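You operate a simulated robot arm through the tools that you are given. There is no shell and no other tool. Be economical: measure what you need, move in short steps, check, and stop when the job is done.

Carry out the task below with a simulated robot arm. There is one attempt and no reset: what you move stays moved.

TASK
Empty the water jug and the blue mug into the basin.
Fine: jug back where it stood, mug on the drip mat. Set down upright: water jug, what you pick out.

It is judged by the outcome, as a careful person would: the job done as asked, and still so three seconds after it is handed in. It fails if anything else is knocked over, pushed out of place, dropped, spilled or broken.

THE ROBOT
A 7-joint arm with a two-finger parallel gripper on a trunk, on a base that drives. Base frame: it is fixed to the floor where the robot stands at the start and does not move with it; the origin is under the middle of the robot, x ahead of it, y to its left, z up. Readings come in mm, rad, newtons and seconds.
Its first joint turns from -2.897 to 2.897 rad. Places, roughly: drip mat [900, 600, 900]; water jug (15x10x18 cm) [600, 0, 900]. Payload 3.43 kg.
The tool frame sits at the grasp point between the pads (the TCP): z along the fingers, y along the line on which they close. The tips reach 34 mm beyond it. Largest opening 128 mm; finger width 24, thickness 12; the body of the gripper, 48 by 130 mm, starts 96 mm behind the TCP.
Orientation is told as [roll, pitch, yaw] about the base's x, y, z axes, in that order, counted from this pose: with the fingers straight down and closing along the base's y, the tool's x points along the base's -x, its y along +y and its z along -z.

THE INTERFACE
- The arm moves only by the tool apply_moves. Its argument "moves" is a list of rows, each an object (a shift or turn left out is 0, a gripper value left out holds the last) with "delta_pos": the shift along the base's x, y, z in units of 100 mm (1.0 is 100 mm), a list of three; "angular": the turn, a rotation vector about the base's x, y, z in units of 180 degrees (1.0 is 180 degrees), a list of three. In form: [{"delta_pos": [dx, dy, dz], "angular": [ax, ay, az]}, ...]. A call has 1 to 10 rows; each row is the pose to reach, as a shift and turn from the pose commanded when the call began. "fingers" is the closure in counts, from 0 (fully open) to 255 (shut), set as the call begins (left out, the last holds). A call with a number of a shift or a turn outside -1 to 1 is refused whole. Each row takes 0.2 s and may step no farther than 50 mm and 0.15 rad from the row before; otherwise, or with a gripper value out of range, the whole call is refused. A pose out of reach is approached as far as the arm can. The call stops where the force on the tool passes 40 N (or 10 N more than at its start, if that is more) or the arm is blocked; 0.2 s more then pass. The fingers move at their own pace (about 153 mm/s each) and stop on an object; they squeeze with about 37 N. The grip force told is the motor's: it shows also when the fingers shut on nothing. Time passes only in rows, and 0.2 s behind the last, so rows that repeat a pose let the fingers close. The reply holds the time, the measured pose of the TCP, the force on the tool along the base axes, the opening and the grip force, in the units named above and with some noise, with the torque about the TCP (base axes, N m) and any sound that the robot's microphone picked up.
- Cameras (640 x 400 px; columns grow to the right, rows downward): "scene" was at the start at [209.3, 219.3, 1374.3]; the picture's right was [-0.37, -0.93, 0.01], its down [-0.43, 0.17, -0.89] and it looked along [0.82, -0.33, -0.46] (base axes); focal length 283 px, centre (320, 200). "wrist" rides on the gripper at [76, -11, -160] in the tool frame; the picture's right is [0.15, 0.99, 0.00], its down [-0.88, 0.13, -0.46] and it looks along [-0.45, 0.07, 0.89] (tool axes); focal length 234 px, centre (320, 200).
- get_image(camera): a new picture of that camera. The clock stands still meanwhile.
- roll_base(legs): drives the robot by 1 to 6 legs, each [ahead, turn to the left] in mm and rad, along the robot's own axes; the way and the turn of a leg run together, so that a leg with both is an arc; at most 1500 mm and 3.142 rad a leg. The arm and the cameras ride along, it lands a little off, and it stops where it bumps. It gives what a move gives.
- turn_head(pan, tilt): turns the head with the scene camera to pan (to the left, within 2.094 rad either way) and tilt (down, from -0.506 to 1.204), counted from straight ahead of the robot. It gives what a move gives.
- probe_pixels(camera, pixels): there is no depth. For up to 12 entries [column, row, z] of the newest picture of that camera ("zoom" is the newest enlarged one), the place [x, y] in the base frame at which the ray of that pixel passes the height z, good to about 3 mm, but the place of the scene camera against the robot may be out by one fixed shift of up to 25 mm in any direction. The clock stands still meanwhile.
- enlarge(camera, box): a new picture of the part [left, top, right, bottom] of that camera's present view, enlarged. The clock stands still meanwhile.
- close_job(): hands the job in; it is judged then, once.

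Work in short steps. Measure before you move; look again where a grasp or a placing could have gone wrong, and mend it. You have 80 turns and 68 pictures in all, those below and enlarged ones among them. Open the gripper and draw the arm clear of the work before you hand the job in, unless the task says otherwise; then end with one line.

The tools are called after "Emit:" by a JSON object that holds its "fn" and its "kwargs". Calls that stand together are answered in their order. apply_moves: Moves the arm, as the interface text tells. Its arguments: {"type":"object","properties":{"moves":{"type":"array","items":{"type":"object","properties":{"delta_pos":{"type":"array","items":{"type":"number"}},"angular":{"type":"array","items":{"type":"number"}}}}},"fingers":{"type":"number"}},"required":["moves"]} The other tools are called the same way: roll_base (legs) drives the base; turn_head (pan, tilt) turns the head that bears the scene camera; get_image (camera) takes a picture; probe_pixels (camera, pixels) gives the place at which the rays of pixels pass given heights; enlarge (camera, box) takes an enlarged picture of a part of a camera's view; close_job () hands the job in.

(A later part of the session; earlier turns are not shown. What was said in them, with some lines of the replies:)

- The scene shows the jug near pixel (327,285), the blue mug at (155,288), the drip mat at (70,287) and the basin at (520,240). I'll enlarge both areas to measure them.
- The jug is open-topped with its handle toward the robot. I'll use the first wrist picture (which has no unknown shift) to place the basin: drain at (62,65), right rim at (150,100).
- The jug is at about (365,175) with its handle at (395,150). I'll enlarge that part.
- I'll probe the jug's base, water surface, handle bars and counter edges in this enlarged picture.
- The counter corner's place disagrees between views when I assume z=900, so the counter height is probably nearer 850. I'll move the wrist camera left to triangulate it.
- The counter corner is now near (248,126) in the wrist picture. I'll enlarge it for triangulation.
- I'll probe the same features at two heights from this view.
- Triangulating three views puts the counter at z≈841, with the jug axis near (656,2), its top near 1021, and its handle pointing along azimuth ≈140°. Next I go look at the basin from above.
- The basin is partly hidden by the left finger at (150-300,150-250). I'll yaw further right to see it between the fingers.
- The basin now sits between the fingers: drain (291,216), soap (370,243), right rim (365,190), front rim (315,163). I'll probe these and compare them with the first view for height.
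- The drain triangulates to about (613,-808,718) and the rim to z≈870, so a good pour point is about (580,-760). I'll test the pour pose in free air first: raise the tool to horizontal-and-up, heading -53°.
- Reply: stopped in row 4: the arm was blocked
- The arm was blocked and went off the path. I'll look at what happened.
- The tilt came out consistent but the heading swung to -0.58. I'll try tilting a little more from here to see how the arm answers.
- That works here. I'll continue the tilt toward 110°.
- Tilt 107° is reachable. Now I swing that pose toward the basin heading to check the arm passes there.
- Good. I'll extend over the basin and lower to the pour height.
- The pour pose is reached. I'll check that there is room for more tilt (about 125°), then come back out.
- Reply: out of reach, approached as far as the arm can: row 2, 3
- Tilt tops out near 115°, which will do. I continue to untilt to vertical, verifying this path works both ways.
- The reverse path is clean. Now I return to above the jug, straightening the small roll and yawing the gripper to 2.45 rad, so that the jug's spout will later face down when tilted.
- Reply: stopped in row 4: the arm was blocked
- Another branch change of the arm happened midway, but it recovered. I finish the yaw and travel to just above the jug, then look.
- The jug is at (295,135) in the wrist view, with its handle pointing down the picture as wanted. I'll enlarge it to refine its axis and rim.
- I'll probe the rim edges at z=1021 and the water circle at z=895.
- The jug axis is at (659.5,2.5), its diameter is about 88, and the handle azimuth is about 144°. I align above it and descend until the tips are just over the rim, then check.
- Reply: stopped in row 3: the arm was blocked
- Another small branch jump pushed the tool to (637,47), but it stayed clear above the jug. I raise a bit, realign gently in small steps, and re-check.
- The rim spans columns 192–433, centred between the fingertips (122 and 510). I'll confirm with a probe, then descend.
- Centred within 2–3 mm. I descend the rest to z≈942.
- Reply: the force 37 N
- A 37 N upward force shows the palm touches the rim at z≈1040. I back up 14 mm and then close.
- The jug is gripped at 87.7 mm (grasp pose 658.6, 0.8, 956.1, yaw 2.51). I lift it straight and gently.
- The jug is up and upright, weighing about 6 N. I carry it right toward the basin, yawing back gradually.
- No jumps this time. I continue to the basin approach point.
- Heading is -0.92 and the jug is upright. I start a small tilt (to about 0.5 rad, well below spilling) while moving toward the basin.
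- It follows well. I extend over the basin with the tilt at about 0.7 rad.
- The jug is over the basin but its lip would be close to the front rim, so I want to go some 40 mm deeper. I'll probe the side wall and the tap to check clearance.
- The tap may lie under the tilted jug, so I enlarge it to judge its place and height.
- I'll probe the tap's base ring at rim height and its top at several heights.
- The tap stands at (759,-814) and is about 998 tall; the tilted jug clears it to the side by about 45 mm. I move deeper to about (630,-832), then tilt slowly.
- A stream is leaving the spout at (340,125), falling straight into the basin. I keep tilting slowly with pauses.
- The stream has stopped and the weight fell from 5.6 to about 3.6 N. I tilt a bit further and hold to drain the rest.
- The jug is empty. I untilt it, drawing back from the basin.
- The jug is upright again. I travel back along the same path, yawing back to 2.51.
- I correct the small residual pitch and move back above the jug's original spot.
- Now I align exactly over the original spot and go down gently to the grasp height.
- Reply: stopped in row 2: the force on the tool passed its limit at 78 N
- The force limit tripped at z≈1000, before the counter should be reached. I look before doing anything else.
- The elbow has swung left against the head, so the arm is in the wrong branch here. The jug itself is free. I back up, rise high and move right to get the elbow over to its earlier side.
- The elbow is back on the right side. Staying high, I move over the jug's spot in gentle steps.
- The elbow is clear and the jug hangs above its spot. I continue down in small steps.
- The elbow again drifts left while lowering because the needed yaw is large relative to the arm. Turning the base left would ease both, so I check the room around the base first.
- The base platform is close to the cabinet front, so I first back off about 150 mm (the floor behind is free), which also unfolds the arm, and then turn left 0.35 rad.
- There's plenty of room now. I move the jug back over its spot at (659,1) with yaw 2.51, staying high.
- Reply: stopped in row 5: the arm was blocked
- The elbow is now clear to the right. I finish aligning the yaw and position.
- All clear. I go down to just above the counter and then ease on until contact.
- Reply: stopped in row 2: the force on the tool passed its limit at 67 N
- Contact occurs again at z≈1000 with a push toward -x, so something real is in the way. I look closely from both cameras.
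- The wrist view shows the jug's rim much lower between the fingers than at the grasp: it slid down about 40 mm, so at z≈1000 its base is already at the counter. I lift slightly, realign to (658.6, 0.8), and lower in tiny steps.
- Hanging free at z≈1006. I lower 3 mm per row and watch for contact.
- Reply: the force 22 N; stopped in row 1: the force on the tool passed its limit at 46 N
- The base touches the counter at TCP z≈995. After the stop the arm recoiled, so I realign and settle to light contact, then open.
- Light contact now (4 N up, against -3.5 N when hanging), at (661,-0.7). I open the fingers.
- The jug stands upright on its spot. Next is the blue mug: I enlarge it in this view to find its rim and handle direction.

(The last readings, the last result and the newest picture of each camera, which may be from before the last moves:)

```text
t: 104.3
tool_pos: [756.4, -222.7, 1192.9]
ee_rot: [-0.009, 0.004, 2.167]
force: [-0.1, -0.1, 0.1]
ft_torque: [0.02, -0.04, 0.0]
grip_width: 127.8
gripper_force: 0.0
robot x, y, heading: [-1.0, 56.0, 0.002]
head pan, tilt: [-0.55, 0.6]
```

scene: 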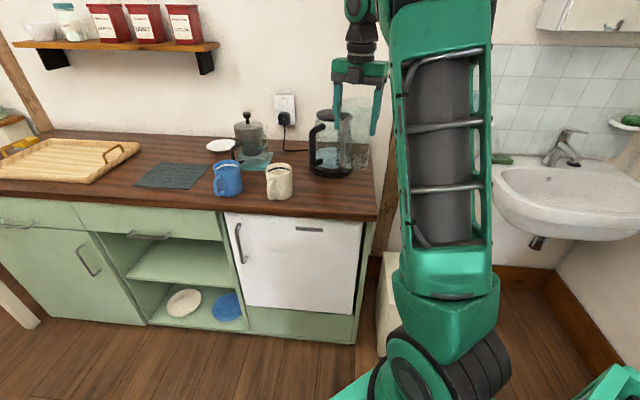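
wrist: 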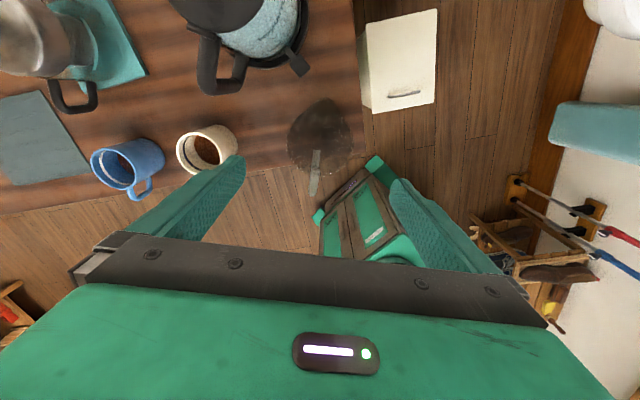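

The mug's handle points to about azimuth 160°. I'll grasp with yaw≈0.44 so that the fingers and pour lip are both clear of the handle. I move the arm over toward the mug, staying high.

Emit:
{"fn": "apply_moves", "kwargs": {"moves": [{"delta_pos": [-0.1, 0.15, 0], "angular": [0, 0, -0.04]}, {"delta_pos": [-0.2, 0.3, 0], "angular": [0, 0, -0.08]}, {"delta_pos": [-0.3, 0.45, 0], "angular": [0, 0, -0.12]}, {"delta_pos": [-0.4, 0.6, 0], "angular": [0, 0, -0.16]}, {"delta_pos": [-0.5, 0.75, 0], "angular": [0, 0, -0.2]}, {"delta_pos": [-0.6, 0.9, 0], "angular": [0, 0, -0.24]}, {"delta_pos": [-0.6, 1.0, 0], "angular": [0, 0, -0.28]}]}}

Emit:
{"fn": "apply_moves", "kwargs": {"moves": [{"delta_pos": [-0.1, 0.15, 0], "angular": [0, 0, -0.04]}, {"delta_pos": [-0.2, 0.3, 0], "angular": [0, 0, -0.08]}, {"delta_pos": [-0.3, 0.45, 0], "angular": [0, 0, -0.12]}, {"delta_pos": [-0.4, 0.6, 0], "angular": [0, 0, -0.16]}, {"delta_pos": [-0.5, 0.75, 0], "angular": [0, 0, -0.2]}, {"delta_pos": [-0.6, 0.9, 0], "angular": [0, 0, -0.24]}, {"delta_pos": [-0.6, 1.0, 0], "angular": [0, 0, -0.27]}]}}

Emit:
{"fn": "apply_moves", "kwargs": {"moves": [{"delta_pos": [0, 0.35, 0]}, {"delta_pos": [0, 0.7, 0]}, {"delta_pos": [0, 1.0, 0]}]}}

Emit:
{"fn": "apply_moves", "kwargs": {"moves": [{"delta_pos": [0, 0.35, 0]}, {"delta_pos": [0, 0.7, 0]}, {"delta_pos": [0, 1.0, 0]}]}}

Emit:
{"fn": "apply_moves", "kwargs": {"moves": [{"delta_pos": [0, 0.35, 0]}, {"delta_pos": [0, 0.7, 0]}, {"delta_pos": [0, 1.0, 0]}, {"delta_pos": [0, 1.0, 0]}]}}

Emit:
{"fn": "get_image", "kwargs": {"camera": "wrist"}}

```text
t: 105.9
tool_pos: [684.6, -124.3, 1206.3]
ee_rot: [-0.019, 0.009, 1.286]
force: [-0.3, 0.1, -0.6]
ft_torque: [0.01, -0.02, -0.04]
grip_width: 127.7
gripper_force: 0.1
robot x, y, heading: [-5.8, 54.3, -0.0]
head pan, tilt: [-0.55, 0.6]
```

```text
t: 107.5
tool_pos: [630.0, -26.5, 1200.2]
ee_rot: [-0.025, 0.005, 0.368]
force: [0.9, -0.6, -0.6]
ft_torque: [0.0, 0.0, -0.01]
grip_width: 128.1
gripper_force: 0.0
robot x, y, heading: [-3.8, 55.2, -0.0]
head pan, tilt: [-0.55, 0.6]
```

```text
t: 108.3
tool_pos: [632.7, 76.6, 1203.8]
ee_rot: [-0.022, 0.008, 0.407]
force: [0.1, -0.2, -0.1]
ft_torque: [0.01, 0.0, 0.0]
grip_width: 128.3
gripper_force: 0.1
robot x, y, heading: [-3.8, 54.4, 0.005]
head pan, tilt: [-0.55, 0.6]
```

```text
t: 109.1
tool_pos: [625.8, 177.6, 1206.9]
ee_rot: [-0.019, 0.012, 0.437]
force: [-1.1, -0.7, 0.2]
ft_torque: [0.03, 0.0, -0.02]
grip_width: 127.8
gripper_force: 0.3
robot x, y, heading: [-5.1, 59.4, -0.002]
head pan, tilt: [-0.55, 0.6]
```

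```text
t: 110.1
tool_pos: [623.5, 278.2, 1207.9]
ee_rot: [-0.015, 0.01, 0.441]
force: [0.2, -0.7, -0.5]
ft_torque: [0.03, 0.01, -0.03]
grip_width: 128.0
gripper_force: 0.1
robot x, y, heading: [-5.5, 57.6, 0.003]
head pan, tilt: [-0.55, 0.6]
```

```text
14 pictures are left
```

wrist: 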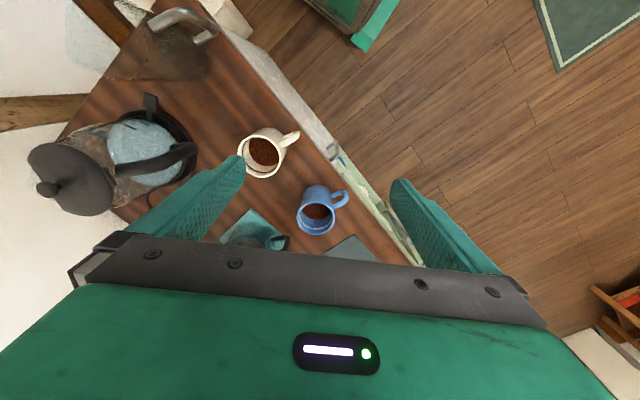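

The mug rim is at (316,217) with its handle at (340,200), which is nearer the right finger than I estimated. I enlarge it to measure properly.

Emit:
{"fn": "enlarge", "kwargs": {"camera": "wrist", "box": [276, 170, 372, 245]}}

Emit:
{"fn": "probe_pixels", "kwargs": {"camera": "wrist", "pixels": [[298, 216, 936], [335, 218, 936], [316, 234, 936], [316, 217, 936], [316, 217, 950], [349, 198, 900], [334, 205, 900], [334, 192, 870], [350, 250, 841], [365, 245, 841]]}}

```text
5.33 times, centred on (324, 208) of wrist
```

zoom: 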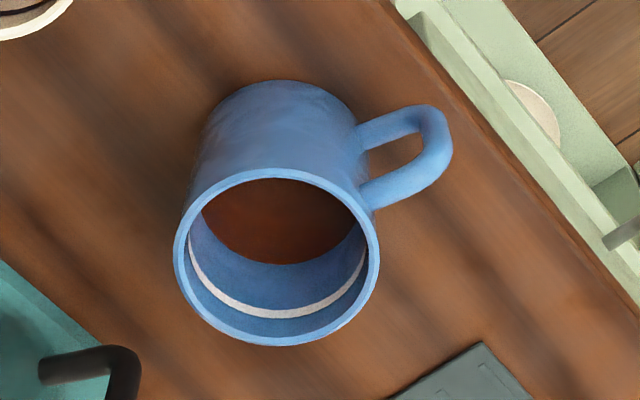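

```text
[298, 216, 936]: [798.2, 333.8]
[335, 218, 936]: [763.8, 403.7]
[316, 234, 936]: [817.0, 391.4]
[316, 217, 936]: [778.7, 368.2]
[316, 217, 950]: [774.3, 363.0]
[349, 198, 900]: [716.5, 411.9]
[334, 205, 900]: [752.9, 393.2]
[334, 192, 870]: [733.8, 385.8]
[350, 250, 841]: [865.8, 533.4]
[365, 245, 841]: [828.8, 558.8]
```

The rim centre is about (781,369), diameter 78, handle azimuth ≈145°. The French press handle near (285,238) may be close to the left finger, so I probe it and the mug base.

Emit:
{"fn": "probe_pixels", "kwargs": {"camera": "wrist", "pixels": [[317.4, 198.6, 841], [317.4, 198.6, 860], [289, 240, 980], [289, 240, 930], [289, 240, 900], [283, 239, 930], [315.7, 218.7, 936], [315.7, 218.7, 925]]}}

Emit:
{"fn": "turn_head", "kwargs": {"pan": 0.35, "tilt": 0.65}}

Emit:
{"fn": "get_image", "kwargs": {"camera": "scene"}}

```text
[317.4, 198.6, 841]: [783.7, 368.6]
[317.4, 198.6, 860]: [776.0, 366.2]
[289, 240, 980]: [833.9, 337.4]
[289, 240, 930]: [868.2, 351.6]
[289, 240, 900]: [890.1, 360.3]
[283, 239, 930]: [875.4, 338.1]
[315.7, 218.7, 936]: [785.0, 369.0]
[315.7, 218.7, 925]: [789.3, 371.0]
```

```text
t: 111.3
tool_pos: [623.6, 279.0, 1207.9]
ee_rot: [-0.018, 0.015, 0.442]
force: [-0.3, -0.6, -0.8]
ft_torque: [-0.01, 0.0, -0.02]
grip_width: 127.8
gripper_force: 0.0
robot x, y, heading: [-4.8, 59.4, 0.001]
head pan, tilt: [0.351, 0.649]
```

```text
12 pictures are left
```

scene: 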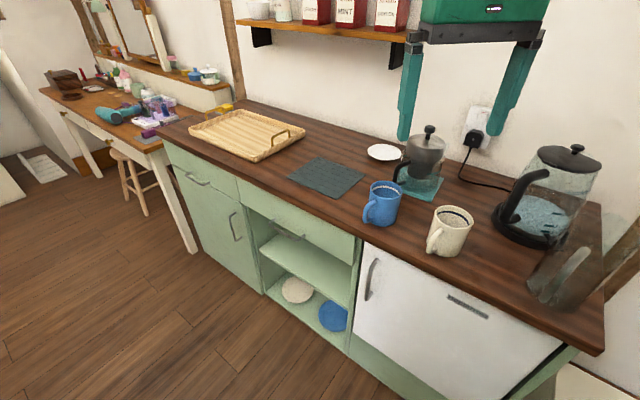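

The mug axis is confirmed at (784,369), base 841, rim 936, and the press handle leaves about 30 mm of room. I align at yaw 0.1 and descend to just above the mug, then check.

Emit:
{"fn": "apply_moves", "kwargs": {"moves": [{"delta_pos": [0.3, 0.15, 0], "angular": [0.003, -0.0025, -0.03]}, {"delta_pos": [0.6, 0.3, 0], "angular": [0.0057, -0.0048, -0.06]}, {"delta_pos": [0.9, 0.45, 0], "angular": [0.0057, -0.0048, -0.09]}, {"delta_pos": [1.0, 0.6, 0], "angular": [0.0057, -0.0048, -0.109]}]}}

Emit:
{"fn": "apply_moves", "kwargs": {"moves": [{"delta_pos": [0.2, 0.1, -0.2]}, {"delta_pos": [0.4, 0.2, -0.4]}, {"delta_pos": [0.6, 0.3, -0.7]}, {"delta_pos": [0.6, 0.3, -1.0]}]}}

Emit:
{"fn": "apply_moves", "kwargs": {"moves": [{"delta_pos": [0, 0, -0.3]}, {"delta_pos": [0, 0, -0.6]}, {"delta_pos": [0, 0, -0.9]}, {"delta_pos": [0, 0, -0.9]}]}}

Emit:
{"fn": "get_image", "kwargs": {"camera": "wrist"}}

```text
t: 112.3
tool_pos: [723.1, 336.5, 1205.5]
ee_rot: [-0.005, -0.009, 0.096]
force: [-0.6, -1.0, 0.3]
ft_torque: [0.03, -0.04, 0.0]
grip_width: 128.0
gripper_force: 0.1
robot x, y, heading: [-3.5, 52.8, 0.001]
head pan, tilt: [0.351, 0.649]
```

```text
t: 113.3
tool_pos: [781.2, 366.7, 1102.1]
ee_rot: [-0.006, -0.009, 0.098]
force: [0.0, 0.8, 0.6]
ft_torque: [0.0, -0.03, -0.01]
grip_width: 128.1
gripper_force: 0.0
robot x, y, heading: [-3.4, 57.2, 0.005]
head pan, tilt: [0.351, 0.649]
```

```text
t: 114.3
tool_pos: [780.0, 366.2, 1010.9]
ee_rot: [-0.006, -0.008, 0.098]
force: [-0.7, 0.2, -0.5]
ft_torque: [-0.02, -0.01, 0.02]
grip_width: 127.8
gripper_force: 0.0
robot x, y, heading: [-2.7, 56.5, 0.005]
head pan, tilt: [0.351, 0.649]
```

```text
11 pictures are left
```

wrist: 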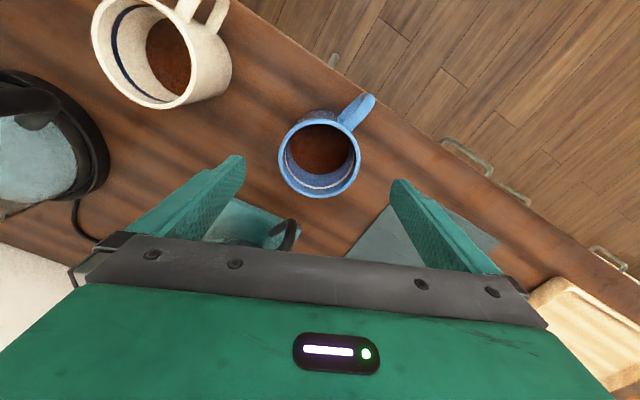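

The mug is centred between the fingers with its handle well off to one side. I verify the rim centre and mat corners, then descend and close.

Emit:
{"fn": "probe_pixels", "kwargs": {"camera": "wrist", "pixels": [[279, 155, 936], [361, 155, 936], [320, 197, 936], [320, 156, 936], [388, 205, 841], [345, 252, 841], [500, 245, 841], [290, 225, 950]]}}

Emit:
{"fn": "apply_moves", "kwargs": {"moves": [{"delta_pos": [0.02, 0.03, -0.2]}, {"delta_pos": [0.04, 0.03, -0.4]}, {"delta_pos": [0.04, 0.03, -0.6]}]}}

```text
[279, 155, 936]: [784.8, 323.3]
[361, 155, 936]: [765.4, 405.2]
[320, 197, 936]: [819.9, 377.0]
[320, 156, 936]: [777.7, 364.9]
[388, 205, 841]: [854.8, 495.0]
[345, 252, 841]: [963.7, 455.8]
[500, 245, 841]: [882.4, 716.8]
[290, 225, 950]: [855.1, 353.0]
```

```text
t: 115.1
tool_pos: [783.3, 371.4, 954.2]
ee_rot: [-0.006, -0.008, 0.096]
force: [-1.0, -0.4, 0.1]
ft_torque: [-0.01, -0.02, 0.0]
grip_width: 128.1
gripper_force: 0.1
robot x, y, heading: [-2.3, 55.8, 0.003]
head pan, tilt: [0.351, 0.649]
```

Mug centre is about (779,366); I shift by a few mm, descend to z≈890 and close.

Emit:
{"fn": "apply_moves", "kwargs": {"moves": [{"delta_pos": [-0.03, -0.05, -0.15]}, {"delta_pos": [-0.03, -0.05, -0.3]}, {"delta_pos": [-0.03, -0.05, -0.45]}, {"delta_pos": [-0.03, -0.05, -0.6]}, {"delta_pos": [-0.03, -0.05, -0.64]}]}}

Emit:
{"fn": "apply_moves", "kwargs": {"fingers": 255, "moves": [{}, {}, {}, {}, {}]}}

Emit:
{"fn": "apply_moves", "kwargs": {"moves": [{"delta_pos": [0, 0, 0.03]}, {"delta_pos": [0, 0, 0.08]}, {"delta_pos": [0, 0, 0.15]}, {"delta_pos": [0, 0, 0.23]}, {"delta_pos": [0, 0, 0.32]}, {"delta_pos": [0, 0, 0.42]}, {"delta_pos": [0, 0, 0.52]}, {"delta_pos": [0, 0, 0.6]}]}}

Emit:
{"fn": "get_image", "kwargs": {"camera": "wrist"}}

```text
t: 116.3
tool_pos: [783.2, 366.5, 895.4]
ee_rot: [-0.002, -0.014, 0.097]
force: [-3.6, -1.8, 40.2]
ft_torque: [2.59, 0.84, 0.14]
grip_width: 126.8
gripper_force: 0.0
robot x, y, heading: [-3.2, 56.4, -0.001]
head pan, tilt: [0.351, 0.649]
```

```text
t: 116.8
tool_pos: [771.1, 369.2, 902.1]
ee_rot: [-0.006, -0.025, 0.103]
force: [1.8, 0.6, -4.4]
ft_torque: [-0.02, 0.04, -0.03]
grip_width: 75.8
gripper_force: 37.0
robot x, y, heading: [-5.7, 56.6, -0.002]
head pan, tilt: [0.351, 0.649]
stopped in row 2: the force on the tool passed its limit at 54 N (the readings are from after the stop); the commanded pose is now the measured one
```

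```text
t: 118.6
tool_pos: [772.0, 367.6, 963.4]
ee_rot: [-0.004, -0.024, 0.1]
force: [-0.4, -0.5, -4.2]
ft_torque: [-0.04, -0.04, 0.0]
grip_width: 76.3
gripper_force: 37.3
robot x, y, heading: [-4.4, 54.2, 0.004]
head pan, tilt: [0.351, 0.649]
```

```text
10 pictures are left
```

wrist: 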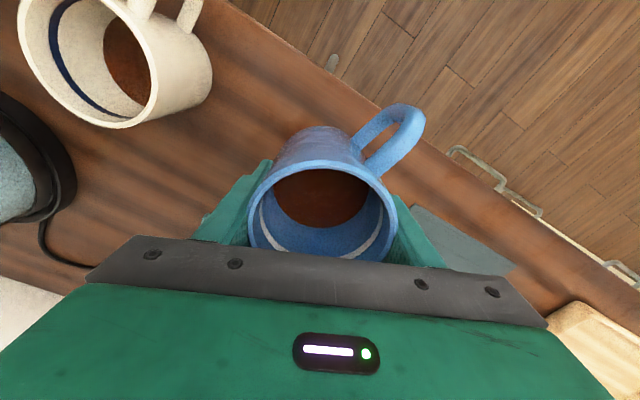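

The mug is held (76 mm, about 4 N) and upright with its contents. The earlier contact shows the counter is at z≈860. I lift and carry it high, in front of the kettle, toward the basin.

Emit:
{"fn": "apply_moves", "kwargs": {"moves": [{"delta_pos": [-0.05, -0.05, 0.2]}, {"delta_pos": [-0.15, -0.1, 0.4]}, {"delta_pos": [-0.3, -0.2, 0.65]}, {"delta_pos": [-0.5, -0.3, 0.9]}]}}

Emit:
{"fn": "apply_moves", "kwargs": {"moves": [{"delta_pos": [-0.2, -0.2, 0.2]}, {"delta_pos": [-0.4, -0.4, 0.4]}, {"delta_pos": [-0.6, -0.6, 0.6]}, {"delta_pos": [-0.8, -0.8, 0.8]}, {"delta_pos": [-0.9, -1.0, 0.9]}]}}

Emit:
{"fn": "apply_moves", "kwargs": {"moves": [{"delta_pos": [0, -0.25, 0], "angular": [0, 0, -0.01]}, {"delta_pos": [0, -0.5, 0], "angular": [0, 0, -0.02]}, {"delta_pos": [0, -0.75, 0], "angular": [0, 0, -0.03]}, {"delta_pos": [0, -1.0, 0], "angular": [0, 0, -0.04]}]}}

Emit:
{"fn": "apply_moves", "kwargs": {"moves": [{"delta_pos": [0, -0.25, 0], "angular": [0, 0, -0.01]}, {"delta_pos": [0, -0.5, 0], "angular": [0, 0, -0.02]}, {"delta_pos": [0, -0.75, 0], "angular": [0, 0, -0.03]}, {"delta_pos": [0, -1.0, 0], "angular": [0, 0, -0.04]}]}}

Emit:
{"fn": "apply_moves", "kwargs": {"moves": [{"delta_pos": [0, -0.25, 0], "angular": [0, 0, -0.01]}, {"delta_pos": [0, -0.5, 0], "angular": [0, 0, -0.02]}, {"delta_pos": [0, -0.75, 0], "angular": [0, 0, -0.03]}, {"delta_pos": [0, -1.0, 0], "angular": [0, 0, -0.04]}]}}

Emit:
{"fn": "apply_moves", "kwargs": {"moves": [{"delta_pos": [0, -0.25, 0], "angular": [0, 0, -0.01]}, {"delta_pos": [0, -0.5, 0], "angular": [0, 0, -0.02]}, {"delta_pos": [0, -0.75, 0], "angular": [0, 0, -0.03]}, {"delta_pos": [0, -1.0, 0], "angular": [0, 0, -0.04]}]}}

```text
t: 119.6
tool_pos: [721.3, 339.4, 1051.9]
ee_rot: [-0.004, -0.023, 0.102]
force: [1.1, 0.2, -4.2]
ft_torque: [-0.05, -0.03, 0.0]
grip_width: 76.3
gripper_force: 37.3
robot x, y, heading: [1.1, 53.0, 0.005]
head pan, tilt: [0.351, 0.649]
```

```text
t: 120.8
tool_pos: [632.7, 238.6, 1142.5]
ee_rot: [-0.005, -0.024, 0.104]
force: [0.7, 1.3, -4.6]
ft_torque: [-0.05, 0.01, -0.02]
grip_width: 76.3
gripper_force: 36.9
robot x, y, heading: [-8.4, 58.5, -0.001]
head pan, tilt: [0.351, 0.649]
```

```text
t: 121.8
tool_pos: [634.1, 139.7, 1142.7]
ee_rot: [-0.007, -0.025, -0.025]
force: [-0.1, 0.6, -3.9]
ft_torque: [-0.03, -0.03, -0.01]
grip_width: 76.0
gripper_force: 37.1
robot x, y, heading: [-3.7, 57.7, 0.002]
head pan, tilt: [0.351, 0.649]
```

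```text
t: 122.8
tool_pos: [633.4, 38.5, 1142.4]
ee_rot: [-0.005, -0.025, -0.15]
force: [0.1, -0.7, -4.5]
ft_torque: [-0.01, -0.04, -0.02]
grip_width: 75.8
gripper_force: 36.7
robot x, y, heading: [-3.4, 54.5, 0.004]
head pan, tilt: [0.351, 0.649]
```

```text
t: 123.8
tool_pos: [630.0, -62.3, 1144.2]
ee_rot: [-0.005, -0.024, -0.275]
force: [-0.1, -0.5, -3.2]
ft_torque: [-0.03, -0.03, -0.01]
grip_width: 76.0
gripper_force: 37.0
robot x, y, heading: [-2.5, 57.7, 0.003]
head pan, tilt: [0.351, 0.649]
```

```text
t: 124.8
tool_pos: [629.8, -161.5, 1143.9]
ee_rot: [-0.006, -0.024, -0.402]
force: [-0.4, 0.4, -3.7]
ft_torque: [-0.09, -0.08, 0.02]
grip_width: 76.2
gripper_force: 37.5
robot x, y, heading: [-2.4, 60.0, 0.0]
head pan, tilt: [0.351, 0.649]
```

Smooth so far. I carry on to the basin approach.

Emit:
{"fn": "apply_moves", "kwargs": {"moves": [{"delta_pos": [-0.05, -0.25, 0], "angular": [0, 0, -0.01]}, {"delta_pos": [-0.1, -0.5, 0], "angular": [0, 0, -0.02]}, {"delta_pos": [-0.15, -0.75, 0], "angular": [0, 0, -0.03]}, {"delta_pos": [-0.15, -1.0, 0], "angular": [0, 0, -0.04]}]}}

Emit:
{"fn": "apply_moves", "kwargs": {"moves": [{"delta_pos": [-0.05, -0.25, 0], "angular": [0, 0, -0.01]}, {"delta_pos": [-0.1, -0.5, 0], "angular": [0, 0, -0.02]}, {"delta_pos": [-0.15, -0.75, 0], "angular": [0, 0, -0.03]}, {"delta_pos": [-0.15, -1.0, 0], "angular": [0, 0, -0.04]}]}}

Emit:
{"fn": "apply_moves", "kwargs": {"moves": [{"delta_pos": [-0.05, -0.25, 0], "angular": [0, 0, -0.01]}, {"delta_pos": [-0.1, -0.5, 0], "angular": [0, 0, -0.02]}, {"delta_pos": [-0.15, -0.75, 0], "angular": [0, 0, -0.03]}, {"delta_pos": [-0.15, -1.0, 0], "angular": [0, 0, -0.04]}]}}

Emit:
{"fn": "apply_moves", "kwargs": {"moves": [{"delta_pos": [-0.05, -0.25, 0.05], "angular": [0, 0, -0.01]}, {"delta_pos": [-0.1, -0.5, 0.1], "angular": [0, 0, -0.02]}, {"delta_pos": [-0.15, -0.75, 0.15], "angular": [0, 0, -0.03]}, {"delta_pos": [-0.15, -1.0, 0.15], "angular": [0, 0, -0.04]}]}}

Emit:
{"fn": "apply_moves", "kwargs": {"moves": [{"delta_pos": [0, -0.2, 0]}, {"delta_pos": [0, -0.35, 0], "angular": [-0.0254, -0.0191, 0]}, {"delta_pos": [0, -0.4, 0], "angular": [-0.0508, -0.0382, 0]}, {"delta_pos": [0, -0.4, 0], "angular": [-0.0762, -0.0573, 0]}, {"delta_pos": [0, -0.4, 0], "angular": [-0.1016, -0.0764, 0]}]}}

```text
t: 125.8
tool_pos: [616.1, -261.1, 1144.9]
ee_rot: [-0.005, -0.024, -0.528]
force: [-0.6, 0.0, -3.7]
ft_torque: [-0.1, -0.02, -0.02]
grip_width: 76.2
gripper_force: 37.0
robot x, y, heading: [-7.9, 57.0, 0.003]
head pan, tilt: [0.351, 0.649]
```

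```text
t: 126.8
tool_pos: [600.6, -361.6, 1143.1]
ee_rot: [-0.007, -0.023, -0.652]
force: [0.2, 0.8, -3.8]
ft_torque: [-0.06, -0.03, 0.0]
grip_width: 75.9
gripper_force: 36.9
robot x, y, heading: [-3.3, 61.2, 0.002]
head pan, tilt: [0.351, 0.649]
```

```text
t: 127.8
tool_pos: [585.0, -460.0, 1143.5]
ee_rot: [-0.004, -0.025, -0.779]
force: [0.5, -0.6, -3.9]
ft_torque: [-0.08, 0.01, 0.01]
grip_width: 76.0
gripper_force: 36.9
robot x, y, heading: [-5.9, 55.9, 0.005]
head pan, tilt: [0.351, 0.649]
```

```text
t: 128.8
tool_pos: [572.8, -562.3, 1158.1]
ee_rot: [-0.005, -0.024, -0.905]
force: [0.0, 0.0, -3.5]
ft_torque: [-0.06, 0.0, -0.02]
grip_width: 76.1
gripper_force: 36.2
robot x, y, heading: [2.0, 56.0, -0.003]
head pan, tilt: [0.351, 0.649]
```

```text
t: 130.0
tool_pos: [570.2, -602.4, 1157.6]
ee_rot: [-0.015, -0.426, -0.902]
force: [-0.6, -0.4, -4.6]
ft_torque: [0.02, -0.03, 0.0]
grip_width: 76.2
gripper_force: 37.1
robot x, y, heading: [-0.1, 54.6, 0.003]
head pan, tilt: [0.351, 0.649]
```

Tilt is 0.43 rad over the approach. I move over the bowl before tilting further, then pour slowly.

Emit:
{"fn": "apply_moves", "kwargs": {"moves": [{"delta_pos": [0.04, -0.25, 0]}, {"delta_pos": [0.08, -0.5, 0]}, {"delta_pos": [0.12, -0.75, -0.1]}, {"delta_pos": [0.16, -1.0, -0.2]}]}}

Emit:
{"fn": "apply_moves", "kwargs": {"moves": [{"delta_pos": [0.04, -0.25, -0.1]}, {"delta_pos": [0.08, -0.5, -0.2]}, {"delta_pos": [0.12, -0.75, -0.3]}, {"delta_pos": [0.16, -0.88, -0.35]}, {"delta_pos": [0.16, -0.88, -0.35], "angular": [-0.015, -0.011, 0]}, {"delta_pos": [0.16, -0.88, -0.35], "angular": [-0.03, -0.022, 0]}]}}

Emit:
{"fn": "apply_moves", "kwargs": {"moves": [{"angular": [-0.012, -0.009, 0]}, {"angular": [-0.024, -0.018, 0]}, {"angular": [-0.036, -0.027, 0]}, {"angular": [-0.048, -0.036, 0]}, {"angular": [-0.06, -0.045, 0]}, {"angular": [-0.072, -0.054, 0]}, {"angular": [-0.084, -0.063, 0]}, {"angular": [-0.096, -0.072, 0]}]}}

Emit:
{"fn": "get_image", "kwargs": {"camera": "wrist"}}

```text
t: 131.0
tool_pos: [584.5, -702.0, 1137.4]
ee_rot: [-0.016, -0.424, -0.899]
force: [-0.5, 0.8, -3.6]
ft_torque: [-0.06, -0.01, -0.01]
grip_width: 76.3
gripper_force: 36.9
robot x, y, heading: [-2.3, 56.4, 0.0]
head pan, tilt: [0.351, 0.649]
```

```text
t: 132.4
tool_pos: [602.7, -789.6, 1101.7]
ee_rot: [-0.02, -0.541, -0.9]
force: [-0.1, 0.5, -3.8]
ft_torque: [-0.09, -0.04, -0.02]
grip_width: 76.0
gripper_force: 37.0
robot x, y, heading: [-4.0, 56.4, 0.002]
head pan, tilt: [0.351, 0.649]
```

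```text
t: 134.2
tool_pos: [603.1, -789.4, 1103.3]
ee_rot: [-0.038, -0.917, -0.887]
force: [-0.2, 0.0, -3.8]
ft_torque: [-0.05, -0.01, -0.01]
grip_width: 76.2
gripper_force: 36.6
robot x, y, heading: [-2.3, 58.2, 0.005]
head pan, tilt: [0.351, 0.649]
```

```text
9 pictures are left
```

wrist: 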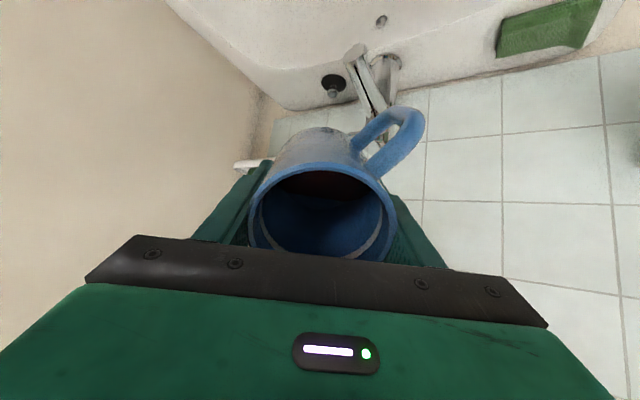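

The liquid is at the lip, over the bowl. I continue the slow tilt and hold at the maximum.

Emit:
{"fn": "apply_moves", "kwargs": {"moves": [{"angular": [-0.012, -0.009, 0]}, {"angular": [-0.024, -0.018, 0]}, {"angular": [-0.036, -0.027, 0]}, {"angular": [-0.048, -0.036, 0]}, {"angular": [-0.06, -0.045, 0]}, {"angular": [-0.072, -0.054, 0]}, {"angular": [-0.084, -0.063, 0]}, {"angular": [-0.096, -0.072, 0]}, {"angular": [-0.108, -0.081, 0]}, {"angular": [-0.12, -0.09, 0]}]}}

Emit:
{"fn": "apply_moves", "kwargs": {"moves": [{"angular": [-0.012, -0.009, 0]}, {"angular": [-0.024, -0.018, 0]}, {"angular": [-0.036, -0.027, 0]}, {"angular": [-0.048, -0.036, 0]}, {"angular": [-0.06, -0.045, 0]}, {"angular": [-0.072, -0.054, 0]}, {"angular": [-0.084, -0.063, 0]}, {"angular": [-0.096, -0.072, 0]}, {"angular": [-0.108, -0.081, 0]}, {"angular": [-0.12, -0.09, 0]}]}}

Emit:
{"fn": "apply_moves", "kwargs": {"moves": [{"angular": [-0.012, -0.009, 0]}, {"angular": [-0.024, -0.018, 0]}, {"angular": [-0.036, -0.027, 0]}, {"angular": [-0.036, -0.027, 0]}, {"angular": [-0.036, -0.027, 0]}, {"angular": [-0.036, -0.027, 0]}, {"angular": [-0.036, -0.027, 0]}, {"angular": [-0.036, -0.027, 0]}, {"angular": [-0.036, -0.027, 0]}, {"angular": [-0.036, -0.027, 0]}]}}

Emit:
{"fn": "get_image", "kwargs": {"camera": "wrist"}}

```text
t: 136.4
tool_pos: [603.7, -790.4, 1103.1]
ee_rot: [-0.137, -1.39, -0.794]
force: [-1.0, 0.9, -2.7]
ft_torque: [-0.01, -0.02, 0.01]
grip_width: 75.9
gripper_force: 37.0
robot x, y, heading: [-4.4, 58.6, 0.001]
head pan, tilt: [0.351, 0.649]
```

```text
t: 138.6
tool_pos: [603.3, -790.6, 1101.4]
ee_rot: [-3.063, -1.279, 2.127]
force: [0.6, 0.8, -2.8]
ft_torque: [0.03, 0.01, -0.02]
grip_width: 76.1
gripper_force: 36.9
robot x, y, heading: [-4.0, 55.2, 0.005]
head pan, tilt: [0.351, 0.649]
```

```text
t: 140.8
tool_pos: [604.4, -788.4, 1103.7]
ee_rot: [-3.094, -1.138, 2.157]
force: [-0.4, 0.1, -2.3]
ft_torque: [0.0, 0.0, -0.02]
grip_width: 75.9
gripper_force: 37.1
robot x, y, heading: [-2.4, 53.2, -0.002]
head pan, tilt: [0.351, 0.649]
```

```text
8 pictures are left
```

wrist: 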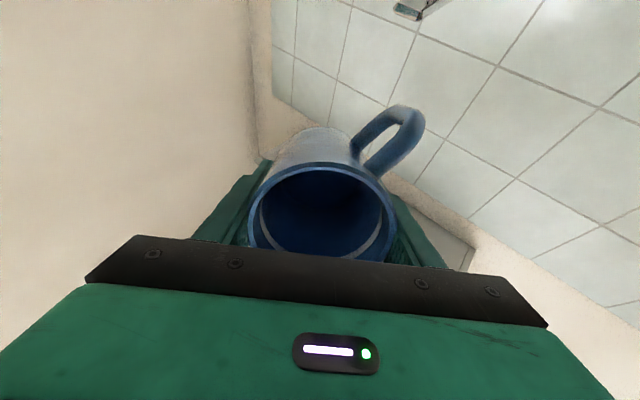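

The mug is empty. I untilt it while drawing back, then carry it left to straight ahead of the robot.

Emit:
{"fn": "apply_moves", "kwargs": {"moves": [{"angular": [0.036, 0.027, 0]}, {"angular": [0.072, 0.054, 0]}, {"angular": [0.108, 0.081, 0]}, {"angular": [0.144, 0.108, 0]}, {"angular": [0.18, 0.135, 0]}, {"delta_pos": [-0.1, 0.2, 0.1], "angular": [0.216, 0.162, 0]}, {"delta_pos": [-0.15, 0.45, 0.2], "angular": [0.252, 0.189, 0]}, {"delta_pos": [-0.2, 0.75, 0.3], "angular": [0.288, 0.216, 0]}, {"delta_pos": [-0.2, 1.0, 0.4], "angular": [0.324, 0.243, 0]}]}}

Emit:
{"fn": "apply_moves", "kwargs": {"moves": [{"delta_pos": [-0.05, 0.25, 0], "angular": [0.036, 0.027, 0]}, {"delta_pos": [-0.1, 0.5, 0], "angular": [0.072, 0.054, 0]}, {"delta_pos": [-0.1, 0.75, 0], "angular": [0.108, 0.081, 0]}, {"delta_pos": [-0.1, 1.0, 0], "angular": [0.144, 0.108, 0]}, {"delta_pos": [-0.1, 1.0, 0], "angular": [0.175, 0.131, 0]}]}}

Emit:
{"fn": "apply_moves", "kwargs": {"moves": [{"delta_pos": [0.05, 0.35, 0], "angular": [0, 0, 0.018]}, {"delta_pos": [0.1, 0.7, 0], "angular": [0, 0, 0.036]}, {"delta_pos": [0.1, 1.0, 0], "angular": [0, 0, 0.05]}]}}

Emit:
{"fn": "apply_moves", "kwargs": {"moves": [{"delta_pos": [0.05, 0.35, 0], "angular": [0, 0, 0.018]}, {"delta_pos": [0.1, 0.7, 0], "angular": [0, 0, 0.036]}, {"delta_pos": [0.1, 1.0, 0], "angular": [0, 0, 0.05]}]}}

Emit:
{"fn": "apply_moves", "kwargs": {"moves": [{"delta_pos": [0.05, 0.35, 0], "angular": [0, 0, 0.018]}, {"delta_pos": [0.1, 0.7, 0], "angular": [0, 0, 0.036]}, {"delta_pos": [0.1, 1.0, 0], "angular": [0, 0, 0.05]}]}}

Emit:
{"fn": "apply_moves", "kwargs": {"moves": [{"delta_pos": [0.0, 0.35, 0], "angular": [0, 0, 0.018]}, {"delta_pos": [0.1, 0.7, 0], "angular": [0, 0, 0.036]}, {"delta_pos": [0.1, 1.0, 0], "angular": [0, 0, 0.05]}]}}

Emit:
{"fn": "apply_moves", "kwargs": {"moves": [{"delta_pos": [0.0, 0.35, 0], "angular": [0, 0, 0.018]}, {"delta_pos": [0.0, 0.7, 0], "angular": [0, 0, 0.036]}, {"delta_pos": [0.0, 1.0, 0], "angular": [0, 0, 0.05]}]}}

Emit:
{"fn": "apply_moves", "kwargs": {"moves": [{"delta_pos": [0.0, 0.35, 0], "angular": [0, 0, 0.018]}, {"delta_pos": [0.0, 0.7, 0], "angular": [0, 0, 0.036]}, {"delta_pos": [0.0, 1.0, 0], "angular": [0, 0, 0.04]}]}}

```text
t: 142.8
tool_pos: [584.6, -687.6, 1144.4]
ee_rot: [-0.026, -0.728, -0.895]
force: [-0.3, -0.1, -3.0]
ft_torque: [-0.05, -0.05, 0.04]
grip_width: 76.4
gripper_force: 37.0
robot x, y, heading: [-3.1, 56.0, 0.006]
head pan, tilt: [0.351, 0.649]
```

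```text
t: 144.0
tool_pos: [573.2, -588.1, 1145.6]
ee_rot: [-0.008, -0.044, -0.904]
force: [0.0, 0.3, -2.9]
ft_torque: [-0.07, -0.04, -0.03]
grip_width: 76.0
gripper_force: 37.1
robot x, y, heading: [-2.7, 56.9, 0.002]
head pan, tilt: [0.351, 0.649]
```

```text
t: 144.8
tool_pos: [581.6, -489.7, 1143.3]
ee_rot: [-0.008, -0.042, -0.744]
force: [-0.5, -0.7, -2.9]
ft_torque: [0.04, -0.01, 0.03]
grip_width: 76.0
gripper_force: 36.7
robot x, y, heading: [0.4, 55.9, 0.003]
head pan, tilt: [0.351, 0.649]
```

```text
t: 145.6
tool_pos: [591.4, -392.8, 1141.5]
ee_rot: [-0.004, -0.042, -0.591]
force: [0.5, -0.3, -2.3]
ft_torque: [0.01, -0.03, 0.0]
grip_width: 76.0
gripper_force: 37.1
robot x, y, heading: [-3.2, 55.3, -0.003]
head pan, tilt: [0.351, 0.649]
```

```text
t: 146.4
tool_pos: [605.2, -292.3, 1144.5]
ee_rot: [-0.005, -0.043, -0.431]
force: [0.5, 0.0, -2.6]
ft_torque: [0.04, -0.02, 0.02]
grip_width: 76.1
gripper_force: 37.0
robot x, y, heading: [-2.9, 55.1, 0.005]
head pan, tilt: [0.351, 0.649]
```

```text
t: 147.2
tool_pos: [613.1, -189.3, 1143.1]
ee_rot: [-0.005, -0.043, -0.275]
force: [0.1, -0.3, -3.4]
ft_torque: [0.0, -0.02, 0.02]
grip_width: 76.1
gripper_force: 36.8
robot x, y, heading: [-3.6, 58.4, 0.001]
head pan, tilt: [0.351, 0.649]
```

```text
t: 148.0
tool_pos: [614.9, -87.0, 1141.6]
ee_rot: [-0.004, -0.043, -0.118]
force: [0.5, -1.1, -2.0]
ft_torque: [-0.05, -0.02, 0.01]
grip_width: 76.1
gripper_force: 37.2
robot x, y, heading: [-3.4, 58.6, 0.005]
head pan, tilt: [0.351, 0.649]
```

```text
t: 148.8
tool_pos: [615.3, 13.9, 1141.1]
ee_rot: [-0.005, -0.043, 0.007]
force: [0.2, 0.5, -1.7]
ft_torque: [0.04, -0.01, 0.01]
grip_width: 76.3
gripper_force: 36.7
robot x, y, heading: [-3.2, 56.8, 0.005]
head pan, tilt: [0.351, 0.649]
```

The mug is upright and empty, held ahead of the robot. I drive back, left, and face the mat so it's well within reach, then look.

Emit:
{"fn": "roll_base", "kwargs": {"legs": [[-150, 0], [0, 1.0], [330, 0], [0, -0.6]]}}

Emit:
{"fn": "turn_head", "kwargs": {"pan": -0.25, "tilt": 0.65}}

Emit:
{"fn": "get_image", "kwargs": {"camera": "scene"}}

Emit:
{"fn": "get_image", "kwargs": {"camera": "wrist"}}

```text
t: 156.7
tool_pos: [600.6, 540.9, 1141.4]
ee_rot: [-0.006, -0.043, 0.417]
force: [-0.1, 0.1, -2.5]
ft_torque: [-0.03, -0.01, 0.02]
grip_width: 76.1
gripper_force: 37.0
robot x, y, heading: [15.8, 342.5, 0.413]
head pan, tilt: [0.351, 0.649]
```

```text
t: 157.7
tool_pos: [586.4, 535.0, 1148.6]
ee_rot: [-0.004, -0.056, 0.419]
force: [0.6, -0.2, -1.9]
ft_torque: [-0.01, -0.03, 0.0]
grip_width: 76.3
gripper_force: 37.0
robot x, y, heading: [14.8, 337.7, 0.415]
head pan, tilt: [-0.25, 0.649]
```

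```text
7 pictures are left
```

scene: 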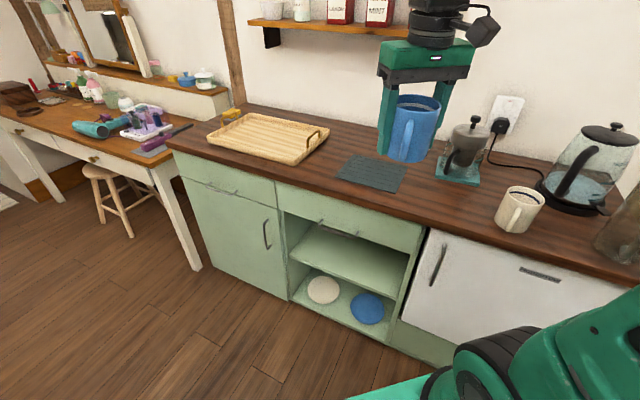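

```text
6 pictures are left
```

wrist: 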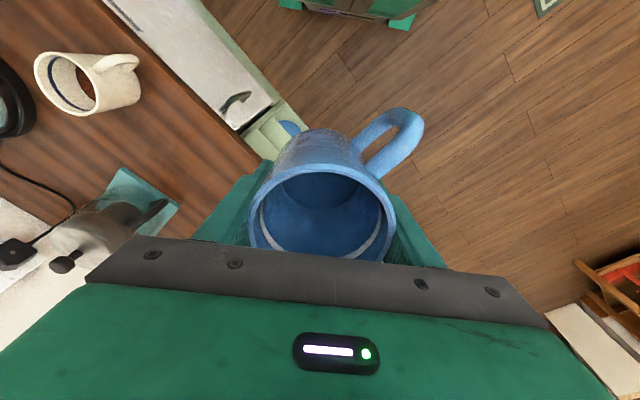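

The base arrived safely and the mat is ahead. The mat centre is about (930,566), so I place the mug at about (912,566). I move over it and part of the way down.

Emit:
{"fn": "apply_moves", "kwargs": {"moves": [{"delta_pos": [0.35, 0, 0], "angular": [-0.0025, 0.005, 0]}, {"delta_pos": [0.7, 0.05, 0], "angular": [-0.0047, 0.0105, 0]}, {"delta_pos": [1.0, 0.1, 0], "angular": [-0.0047, 0.0105, 0]}]}}

Emit:
{"fn": "apply_moves", "kwargs": {"moves": [{"delta_pos": [0.35, 0, 0]}, {"delta_pos": [0.7, 0.05, 0]}, {"delta_pos": [1.0, 0.1, 0]}]}}

Emit:
{"fn": "apply_moves", "kwargs": {"moves": [{"delta_pos": [0.35, 0, 0]}, {"delta_pos": [0.7, 0.05, 0]}, {"delta_pos": [1.0, 0.1, 0]}]}}

Emit:
{"fn": "apply_moves", "kwargs": {"moves": [{"delta_pos": [0.2, 0, -0.2]}, {"delta_pos": [0.26, 0.01, -0.5]}, {"delta_pos": [0.26, 0.01, -0.8]}, {"delta_pos": [0.26, 0.01, -1.0]}]}}

Emit:
{"fn": "apply_moves", "kwargs": {"moves": [{"delta_pos": [0, 0, -0.3]}, {"delta_pos": [0, 0, -0.6]}, {"delta_pos": [0, 0, -0.85]}, {"delta_pos": [0, 0, -1.0]}, {"delta_pos": [0, 0, -1.0]}]}}

Emit:
{"fn": "get_image", "kwargs": {"camera": "scene"}}

Emit:
{"fn": "get_image", "kwargs": {"camera": "wrist"}}

```text
t: 158.5
tool_pos: [686.8, 546.5, 1149.9]
ee_rot: [-0.004, -0.019, 0.42]
force: [-1.4, -0.2, -2.4]
ft_torque: [0.02, -0.09, 0.03]
grip_width: 75.9
gripper_force: 36.8
robot x, y, heading: [11.7, 338.1, 0.408]
head pan, tilt: [-0.25, 0.649]
```

```text
t: 159.3
tool_pos: [784.4, 556.4, 1148.2]
ee_rot: [-0.004, -0.018, 0.419]
force: [-0.4, 0.4, -2.4]
ft_torque: [0.02, -0.13, 0.03]
grip_width: 76.1
gripper_force: 36.4
robot x, y, heading: [13.9, 343.2, 0.414]
head pan, tilt: [-0.25, 0.649]
```

```text
t: 160.1
tool_pos: [886.1, 563.7, 1149.7]
ee_rot: [-0.005, -0.019, 0.421]
force: [-0.2, -0.5, -2.7]
ft_torque: [0.0, -0.09, -0.03]
grip_width: 76.0
gripper_force: 37.2
robot x, y, heading: [13.7, 342.2, 0.416]
head pan, tilt: [-0.25, 0.649]
```

```text
t: 161.1
tool_pos: [915.4, 564.4, 1048.1]
ee_rot: [-0.006, -0.019, 0.42]
force: [-0.7, -0.8, -2.2]
ft_torque: [0.01, -0.09, 0.01]
grip_width: 76.1
gripper_force: 37.0
robot x, y, heading: [12.8, 340.7, 0.414]
head pan, tilt: [-0.25, 0.649]
```

```text
t: 162.3
tool_pos: [913.3, 565.5, 948.8]
ee_rot: [-0.005, -0.02, 0.419]
force: [0.3, -1.0, -3.7]
ft_torque: [-0.03, -0.01, 0.01]
grip_width: 76.0
gripper_force: 36.5
robot x, y, heading: [16.4, 334.5, 0.414]
head pan, tilt: [-0.25, 0.649]
```

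```text
5 pictures are left
```

scene: 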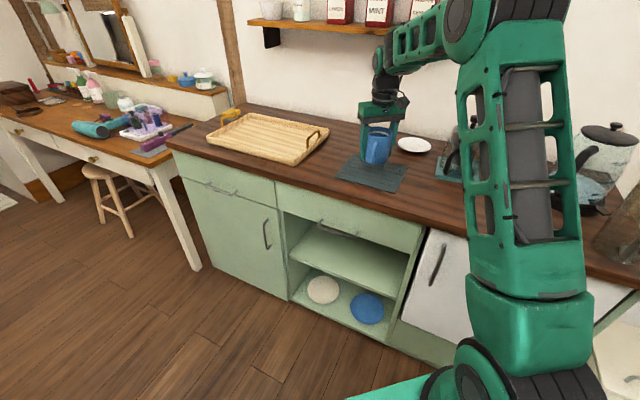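

```text
4 pictures are left
```

wrist: 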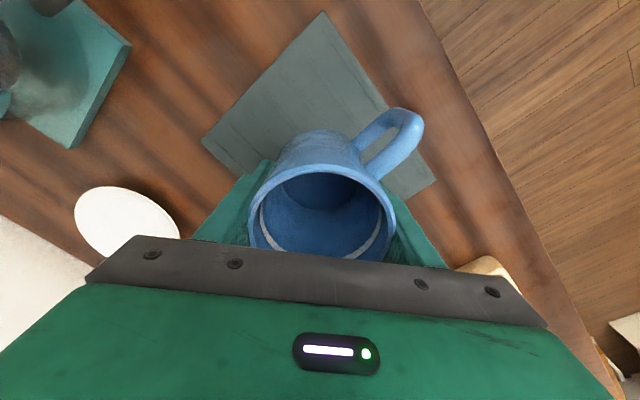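

I probe the mat's corners in this view to confirm that the mug sits inside it.

Emit:
{"fn": "probe_pixels", "kwargs": {"camera": "wrist", "pixels": [[325, 12, 862], [202, 140, 862], [435, 182, 862], [318, 133, 908], [270, 75, 862], [380, 97, 862]]}}

```text
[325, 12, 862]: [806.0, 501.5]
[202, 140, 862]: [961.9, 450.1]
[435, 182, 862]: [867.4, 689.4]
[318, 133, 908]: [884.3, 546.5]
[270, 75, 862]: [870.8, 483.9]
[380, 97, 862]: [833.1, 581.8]
```

The mat centre is (915,570), so the mug is centred on it. I lower gently to contact.

Emit:
{"fn": "apply_moves", "kwargs": {"moves": [{"delta_pos": [0, 0, -0.12]}, {"delta_pos": [0, 0, -0.24]}, {"delta_pos": [0, 0, -0.34]}, {"delta_pos": [0, 0, -0.37]}]}}

Emit:
{"fn": "apply_moves", "kwargs": {"moves": [{"delta_pos": [0, 0, -0.02]}, {"delta_pos": [0, 0, -0.04]}]}}

Emit:
{"fn": "apply_moves", "kwargs": {"moves": [{"delta_pos": [0, 0, -0.02]}, {"delta_pos": [0, 0, -0.03]}]}}

```text
t: 163.3
tool_pos: [913.2, 565.4, 910.8]
ee_rot: [-0.007, -0.017, 0.419]
force: [0.5, 0.1, -2.8]
ft_torque: [0.04, -0.04, 0.02]
grip_width: 76.0
gripper_force: 36.8
robot x, y, heading: [17.4, 337.4, 0.411]
head pan, tilt: [-0.25, 0.649]
```

```text
t: 163.9
tool_pos: [912.7, 565.7, 907.5]
ee_rot: [-0.005, -0.019, 0.419]
force: [-0.3, 1.2, -2.7]
ft_torque: [0.02, -0.05, 0.0]
grip_width: 76.1
gripper_force: 37.0
robot x, y, heading: [11.8, 338.3, 0.418]
head pan, tilt: [-0.25, 0.649]
```

```text
t: 164.5
tool_pos: [912.6, 565.5, 904.1]
ee_rot: [-0.005, -0.02, 0.418]
force: [0.4, 0.2, -2.2]
ft_torque: [0.0, -0.05, 0.0]
grip_width: 75.9
gripper_force: 36.7
robot x, y, heading: [10.9, 339.8, 0.411]
head pan, tilt: [-0.25, 0.649]
```

No contact yet at z 904. I continue in 2–3 mm steps.

Emit:
{"fn": "apply_moves", "kwargs": {"moves": [{"delta_pos": [0, 0, -0.02]}, {"delta_pos": [0, 0, -0.03]}]}}

Emit:
{"fn": "apply_moves", "kwargs": {"moves": [{"delta_pos": [0, 0, -0.02]}]}}

Emit:
{"fn": "apply_moves", "kwargs": {"moves": [{"delta_pos": [0, 0, -0.02]}]}}

```text
t: 165.1
tool_pos: [911.6, 564.7, 900.3]
ee_rot: [-0.006, -0.018, 0.421]
force: [-0.6, -0.4, -2.9]
ft_torque: [0.03, -0.05, -0.02]
grip_width: 76.1
gripper_force: 36.9
robot x, y, heading: [11.9, 339.0, 0.408]
head pan, tilt: [-0.25, 0.649]
```

```text
t: 165.5
tool_pos: [910.6, 565.0, 900.1]
ee_rot: [-0.003, -0.019, 0.42]
force: [-0.1, -0.5, -2.5]
ft_torque: [-0.01, -0.04, 0.0]
grip_width: 76.0
gripper_force: 37.1
robot x, y, heading: [15.4, 339.1, 0.413]
head pan, tilt: [-0.25, 0.649]
```

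```text
t: 165.9
tool_pos: [911.3, 565.7, 900.0]
ee_rot: [-0.005, -0.023, 0.419]
force: [3.2, 2.5, 12.2]
ft_torque: [0.1, 0.38, -0.14]
grip_width: 76.0
gripper_force: 37.1
robot x, y, heading: [13.6, 338.5, 0.415]
head pan, tilt: [-0.25, 0.649]
```

Contact: 12 N upward at z≈900. I release, rise straight up, and check.

Emit:
{"fn": "apply_moves", "kwargs": {"fingers": 0, "moves": [{}, {}, {}, {}]}}

Emit:
{"fn": "apply_moves", "kwargs": {"moves": [{"delta_pos": [0, 0, 0.15]}, {"delta_pos": [0, 0, 0.4]}, {"delta_pos": [0, 0, 0.7]}, {"delta_pos": [0, 0, 1.0]}]}}

Emit:
{"fn": "apply_moves", "kwargs": {"moves": [{"delta_pos": [0, 0, 0.35]}, {"delta_pos": [0, 0, 0.7]}, {"delta_pos": [0, 0, 1.0]}]}}

Emit:
{"fn": "apply_moves", "kwargs": {"moves": [{"delta_pos": [-0.35, -0.05, 0.2]}, {"delta_pos": [-0.7, -0.1, 0.4]}, {"delta_pos": [-1.0, -0.1, 0.6]}]}}

Emit:
{"fn": "apply_moves", "kwargs": {"moves": [{"delta_pos": [-0.35, -0.05, 0]}, {"delta_pos": [-0.7, -0.1, 0]}, {"delta_pos": [-1.0, -0.1, 0]}]}}

Emit:
{"fn": "turn_head", "kwargs": {"pan": -0.5, "tilt": 0.6}}

Emit:
{"fn": "get_image", "kwargs": {"camera": "wrist"}}

Emit:
{"fn": "get_image", "kwargs": {"camera": "scene"}}

```text
t: 166.9
tool_pos: [912.4, 564.2, 899.5]
ee_rot: [-0.006, -0.02, 0.419]
force: [4.2, -12.3, 14.5]
ft_torque: [0.38, 0.37, 0.21]
grip_width: 120.6
gripper_force: 0.1
robot x, y, heading: [12.1, 339.2, 0.415]
head pan, tilt: [-0.25, 0.649]
```

```text
t: 167.9
tool_pos: [911.0, 567.1, 998.0]
ee_rot: [-0.005, -0.02, 0.42]
force: [0.0, 0.0, -0.7]
ft_torque: [-0.02, 0.03, 0.0]
grip_width: 127.9
gripper_force: 0.0
robot x, y, heading: [13.0, 336.4, 0.409]
head pan, tilt: [-0.25, 0.649]
```

```text
t: 168.7
tool_pos: [910.5, 566.9, 1098.8]
ee_rot: [-0.006, -0.017, 0.42]
force: [0.9, -0.1, -0.4]
ft_torque: [0.01, 0.03, 0.02]
grip_width: 128.0
gripper_force: 0.0
robot x, y, heading: [6.2, 341.4, 0.411]
head pan, tilt: [-0.25, 0.649]
```

```text
t: 169.5
tool_pos: [813.0, 556.6, 1157.7]
ee_rot: [-0.006, -0.018, 0.419]
force: [-0.6, 0.9, -0.9]
ft_torque: [-0.03, 0.08, 0.0]
grip_width: 128.2
gripper_force: 0.0
robot x, y, heading: [12.8, 336.5, 0.406]
head pan, tilt: [-0.25, 0.649]
```

```text
t: 170.3
tool_pos: [714.6, 548.3, 1156.8]
ee_rot: [-0.006, -0.02, 0.417]
force: [0.6, 0.4, -1.0]
ft_torque: [-0.01, 0.06, 0.04]
grip_width: 127.8
gripper_force: 0.1
robot x, y, heading: [13.9, 341.1, 0.407]
head pan, tilt: [-0.25, 0.649]
```

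```text
t: 171.1
tool_pos: [712.8, 547.9, 1157.9]
ee_rot: [-0.006, -0.02, 0.419]
force: [-0.6, -0.2, 0.5]
ft_torque: [-0.02, 0.01, 0.0]
grip_width: 127.8
gripper_force: 0.0
robot x, y, heading: [10.5, 340.7, 0.405]
head pan, tilt: [-0.499, 0.6]
```

```text
3 pictures are left
```

wrist: 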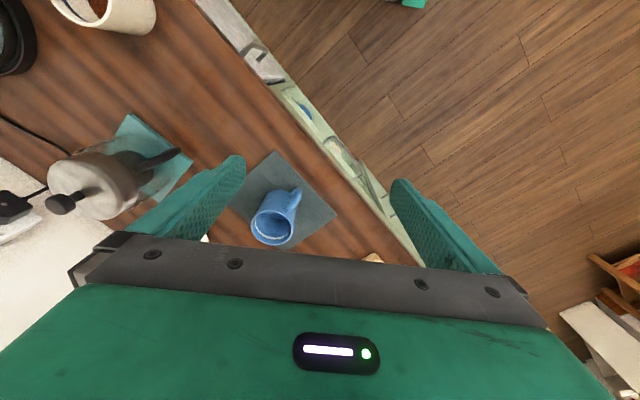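

```text
2 pictures are left
```

scene: 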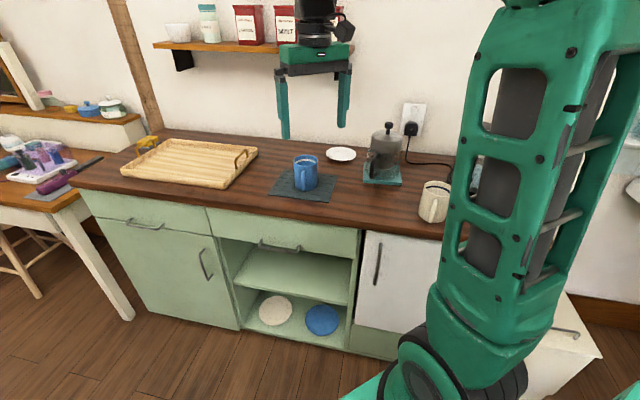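

The mug stands upright on the mat at (305,172). The jug was upright on its spot when I last saw it, and the open gripper is well clear, so I hand in.

Emit:
{"fn": "close_job", "kwargs": {}}

```text
The job is handed in.
```

I emptied the jug and the blue mug into the basin. The jug is back upright within about 3 mm of where it stood, though I did not see it in the final pictures; the mug stands upright on the drip mat.
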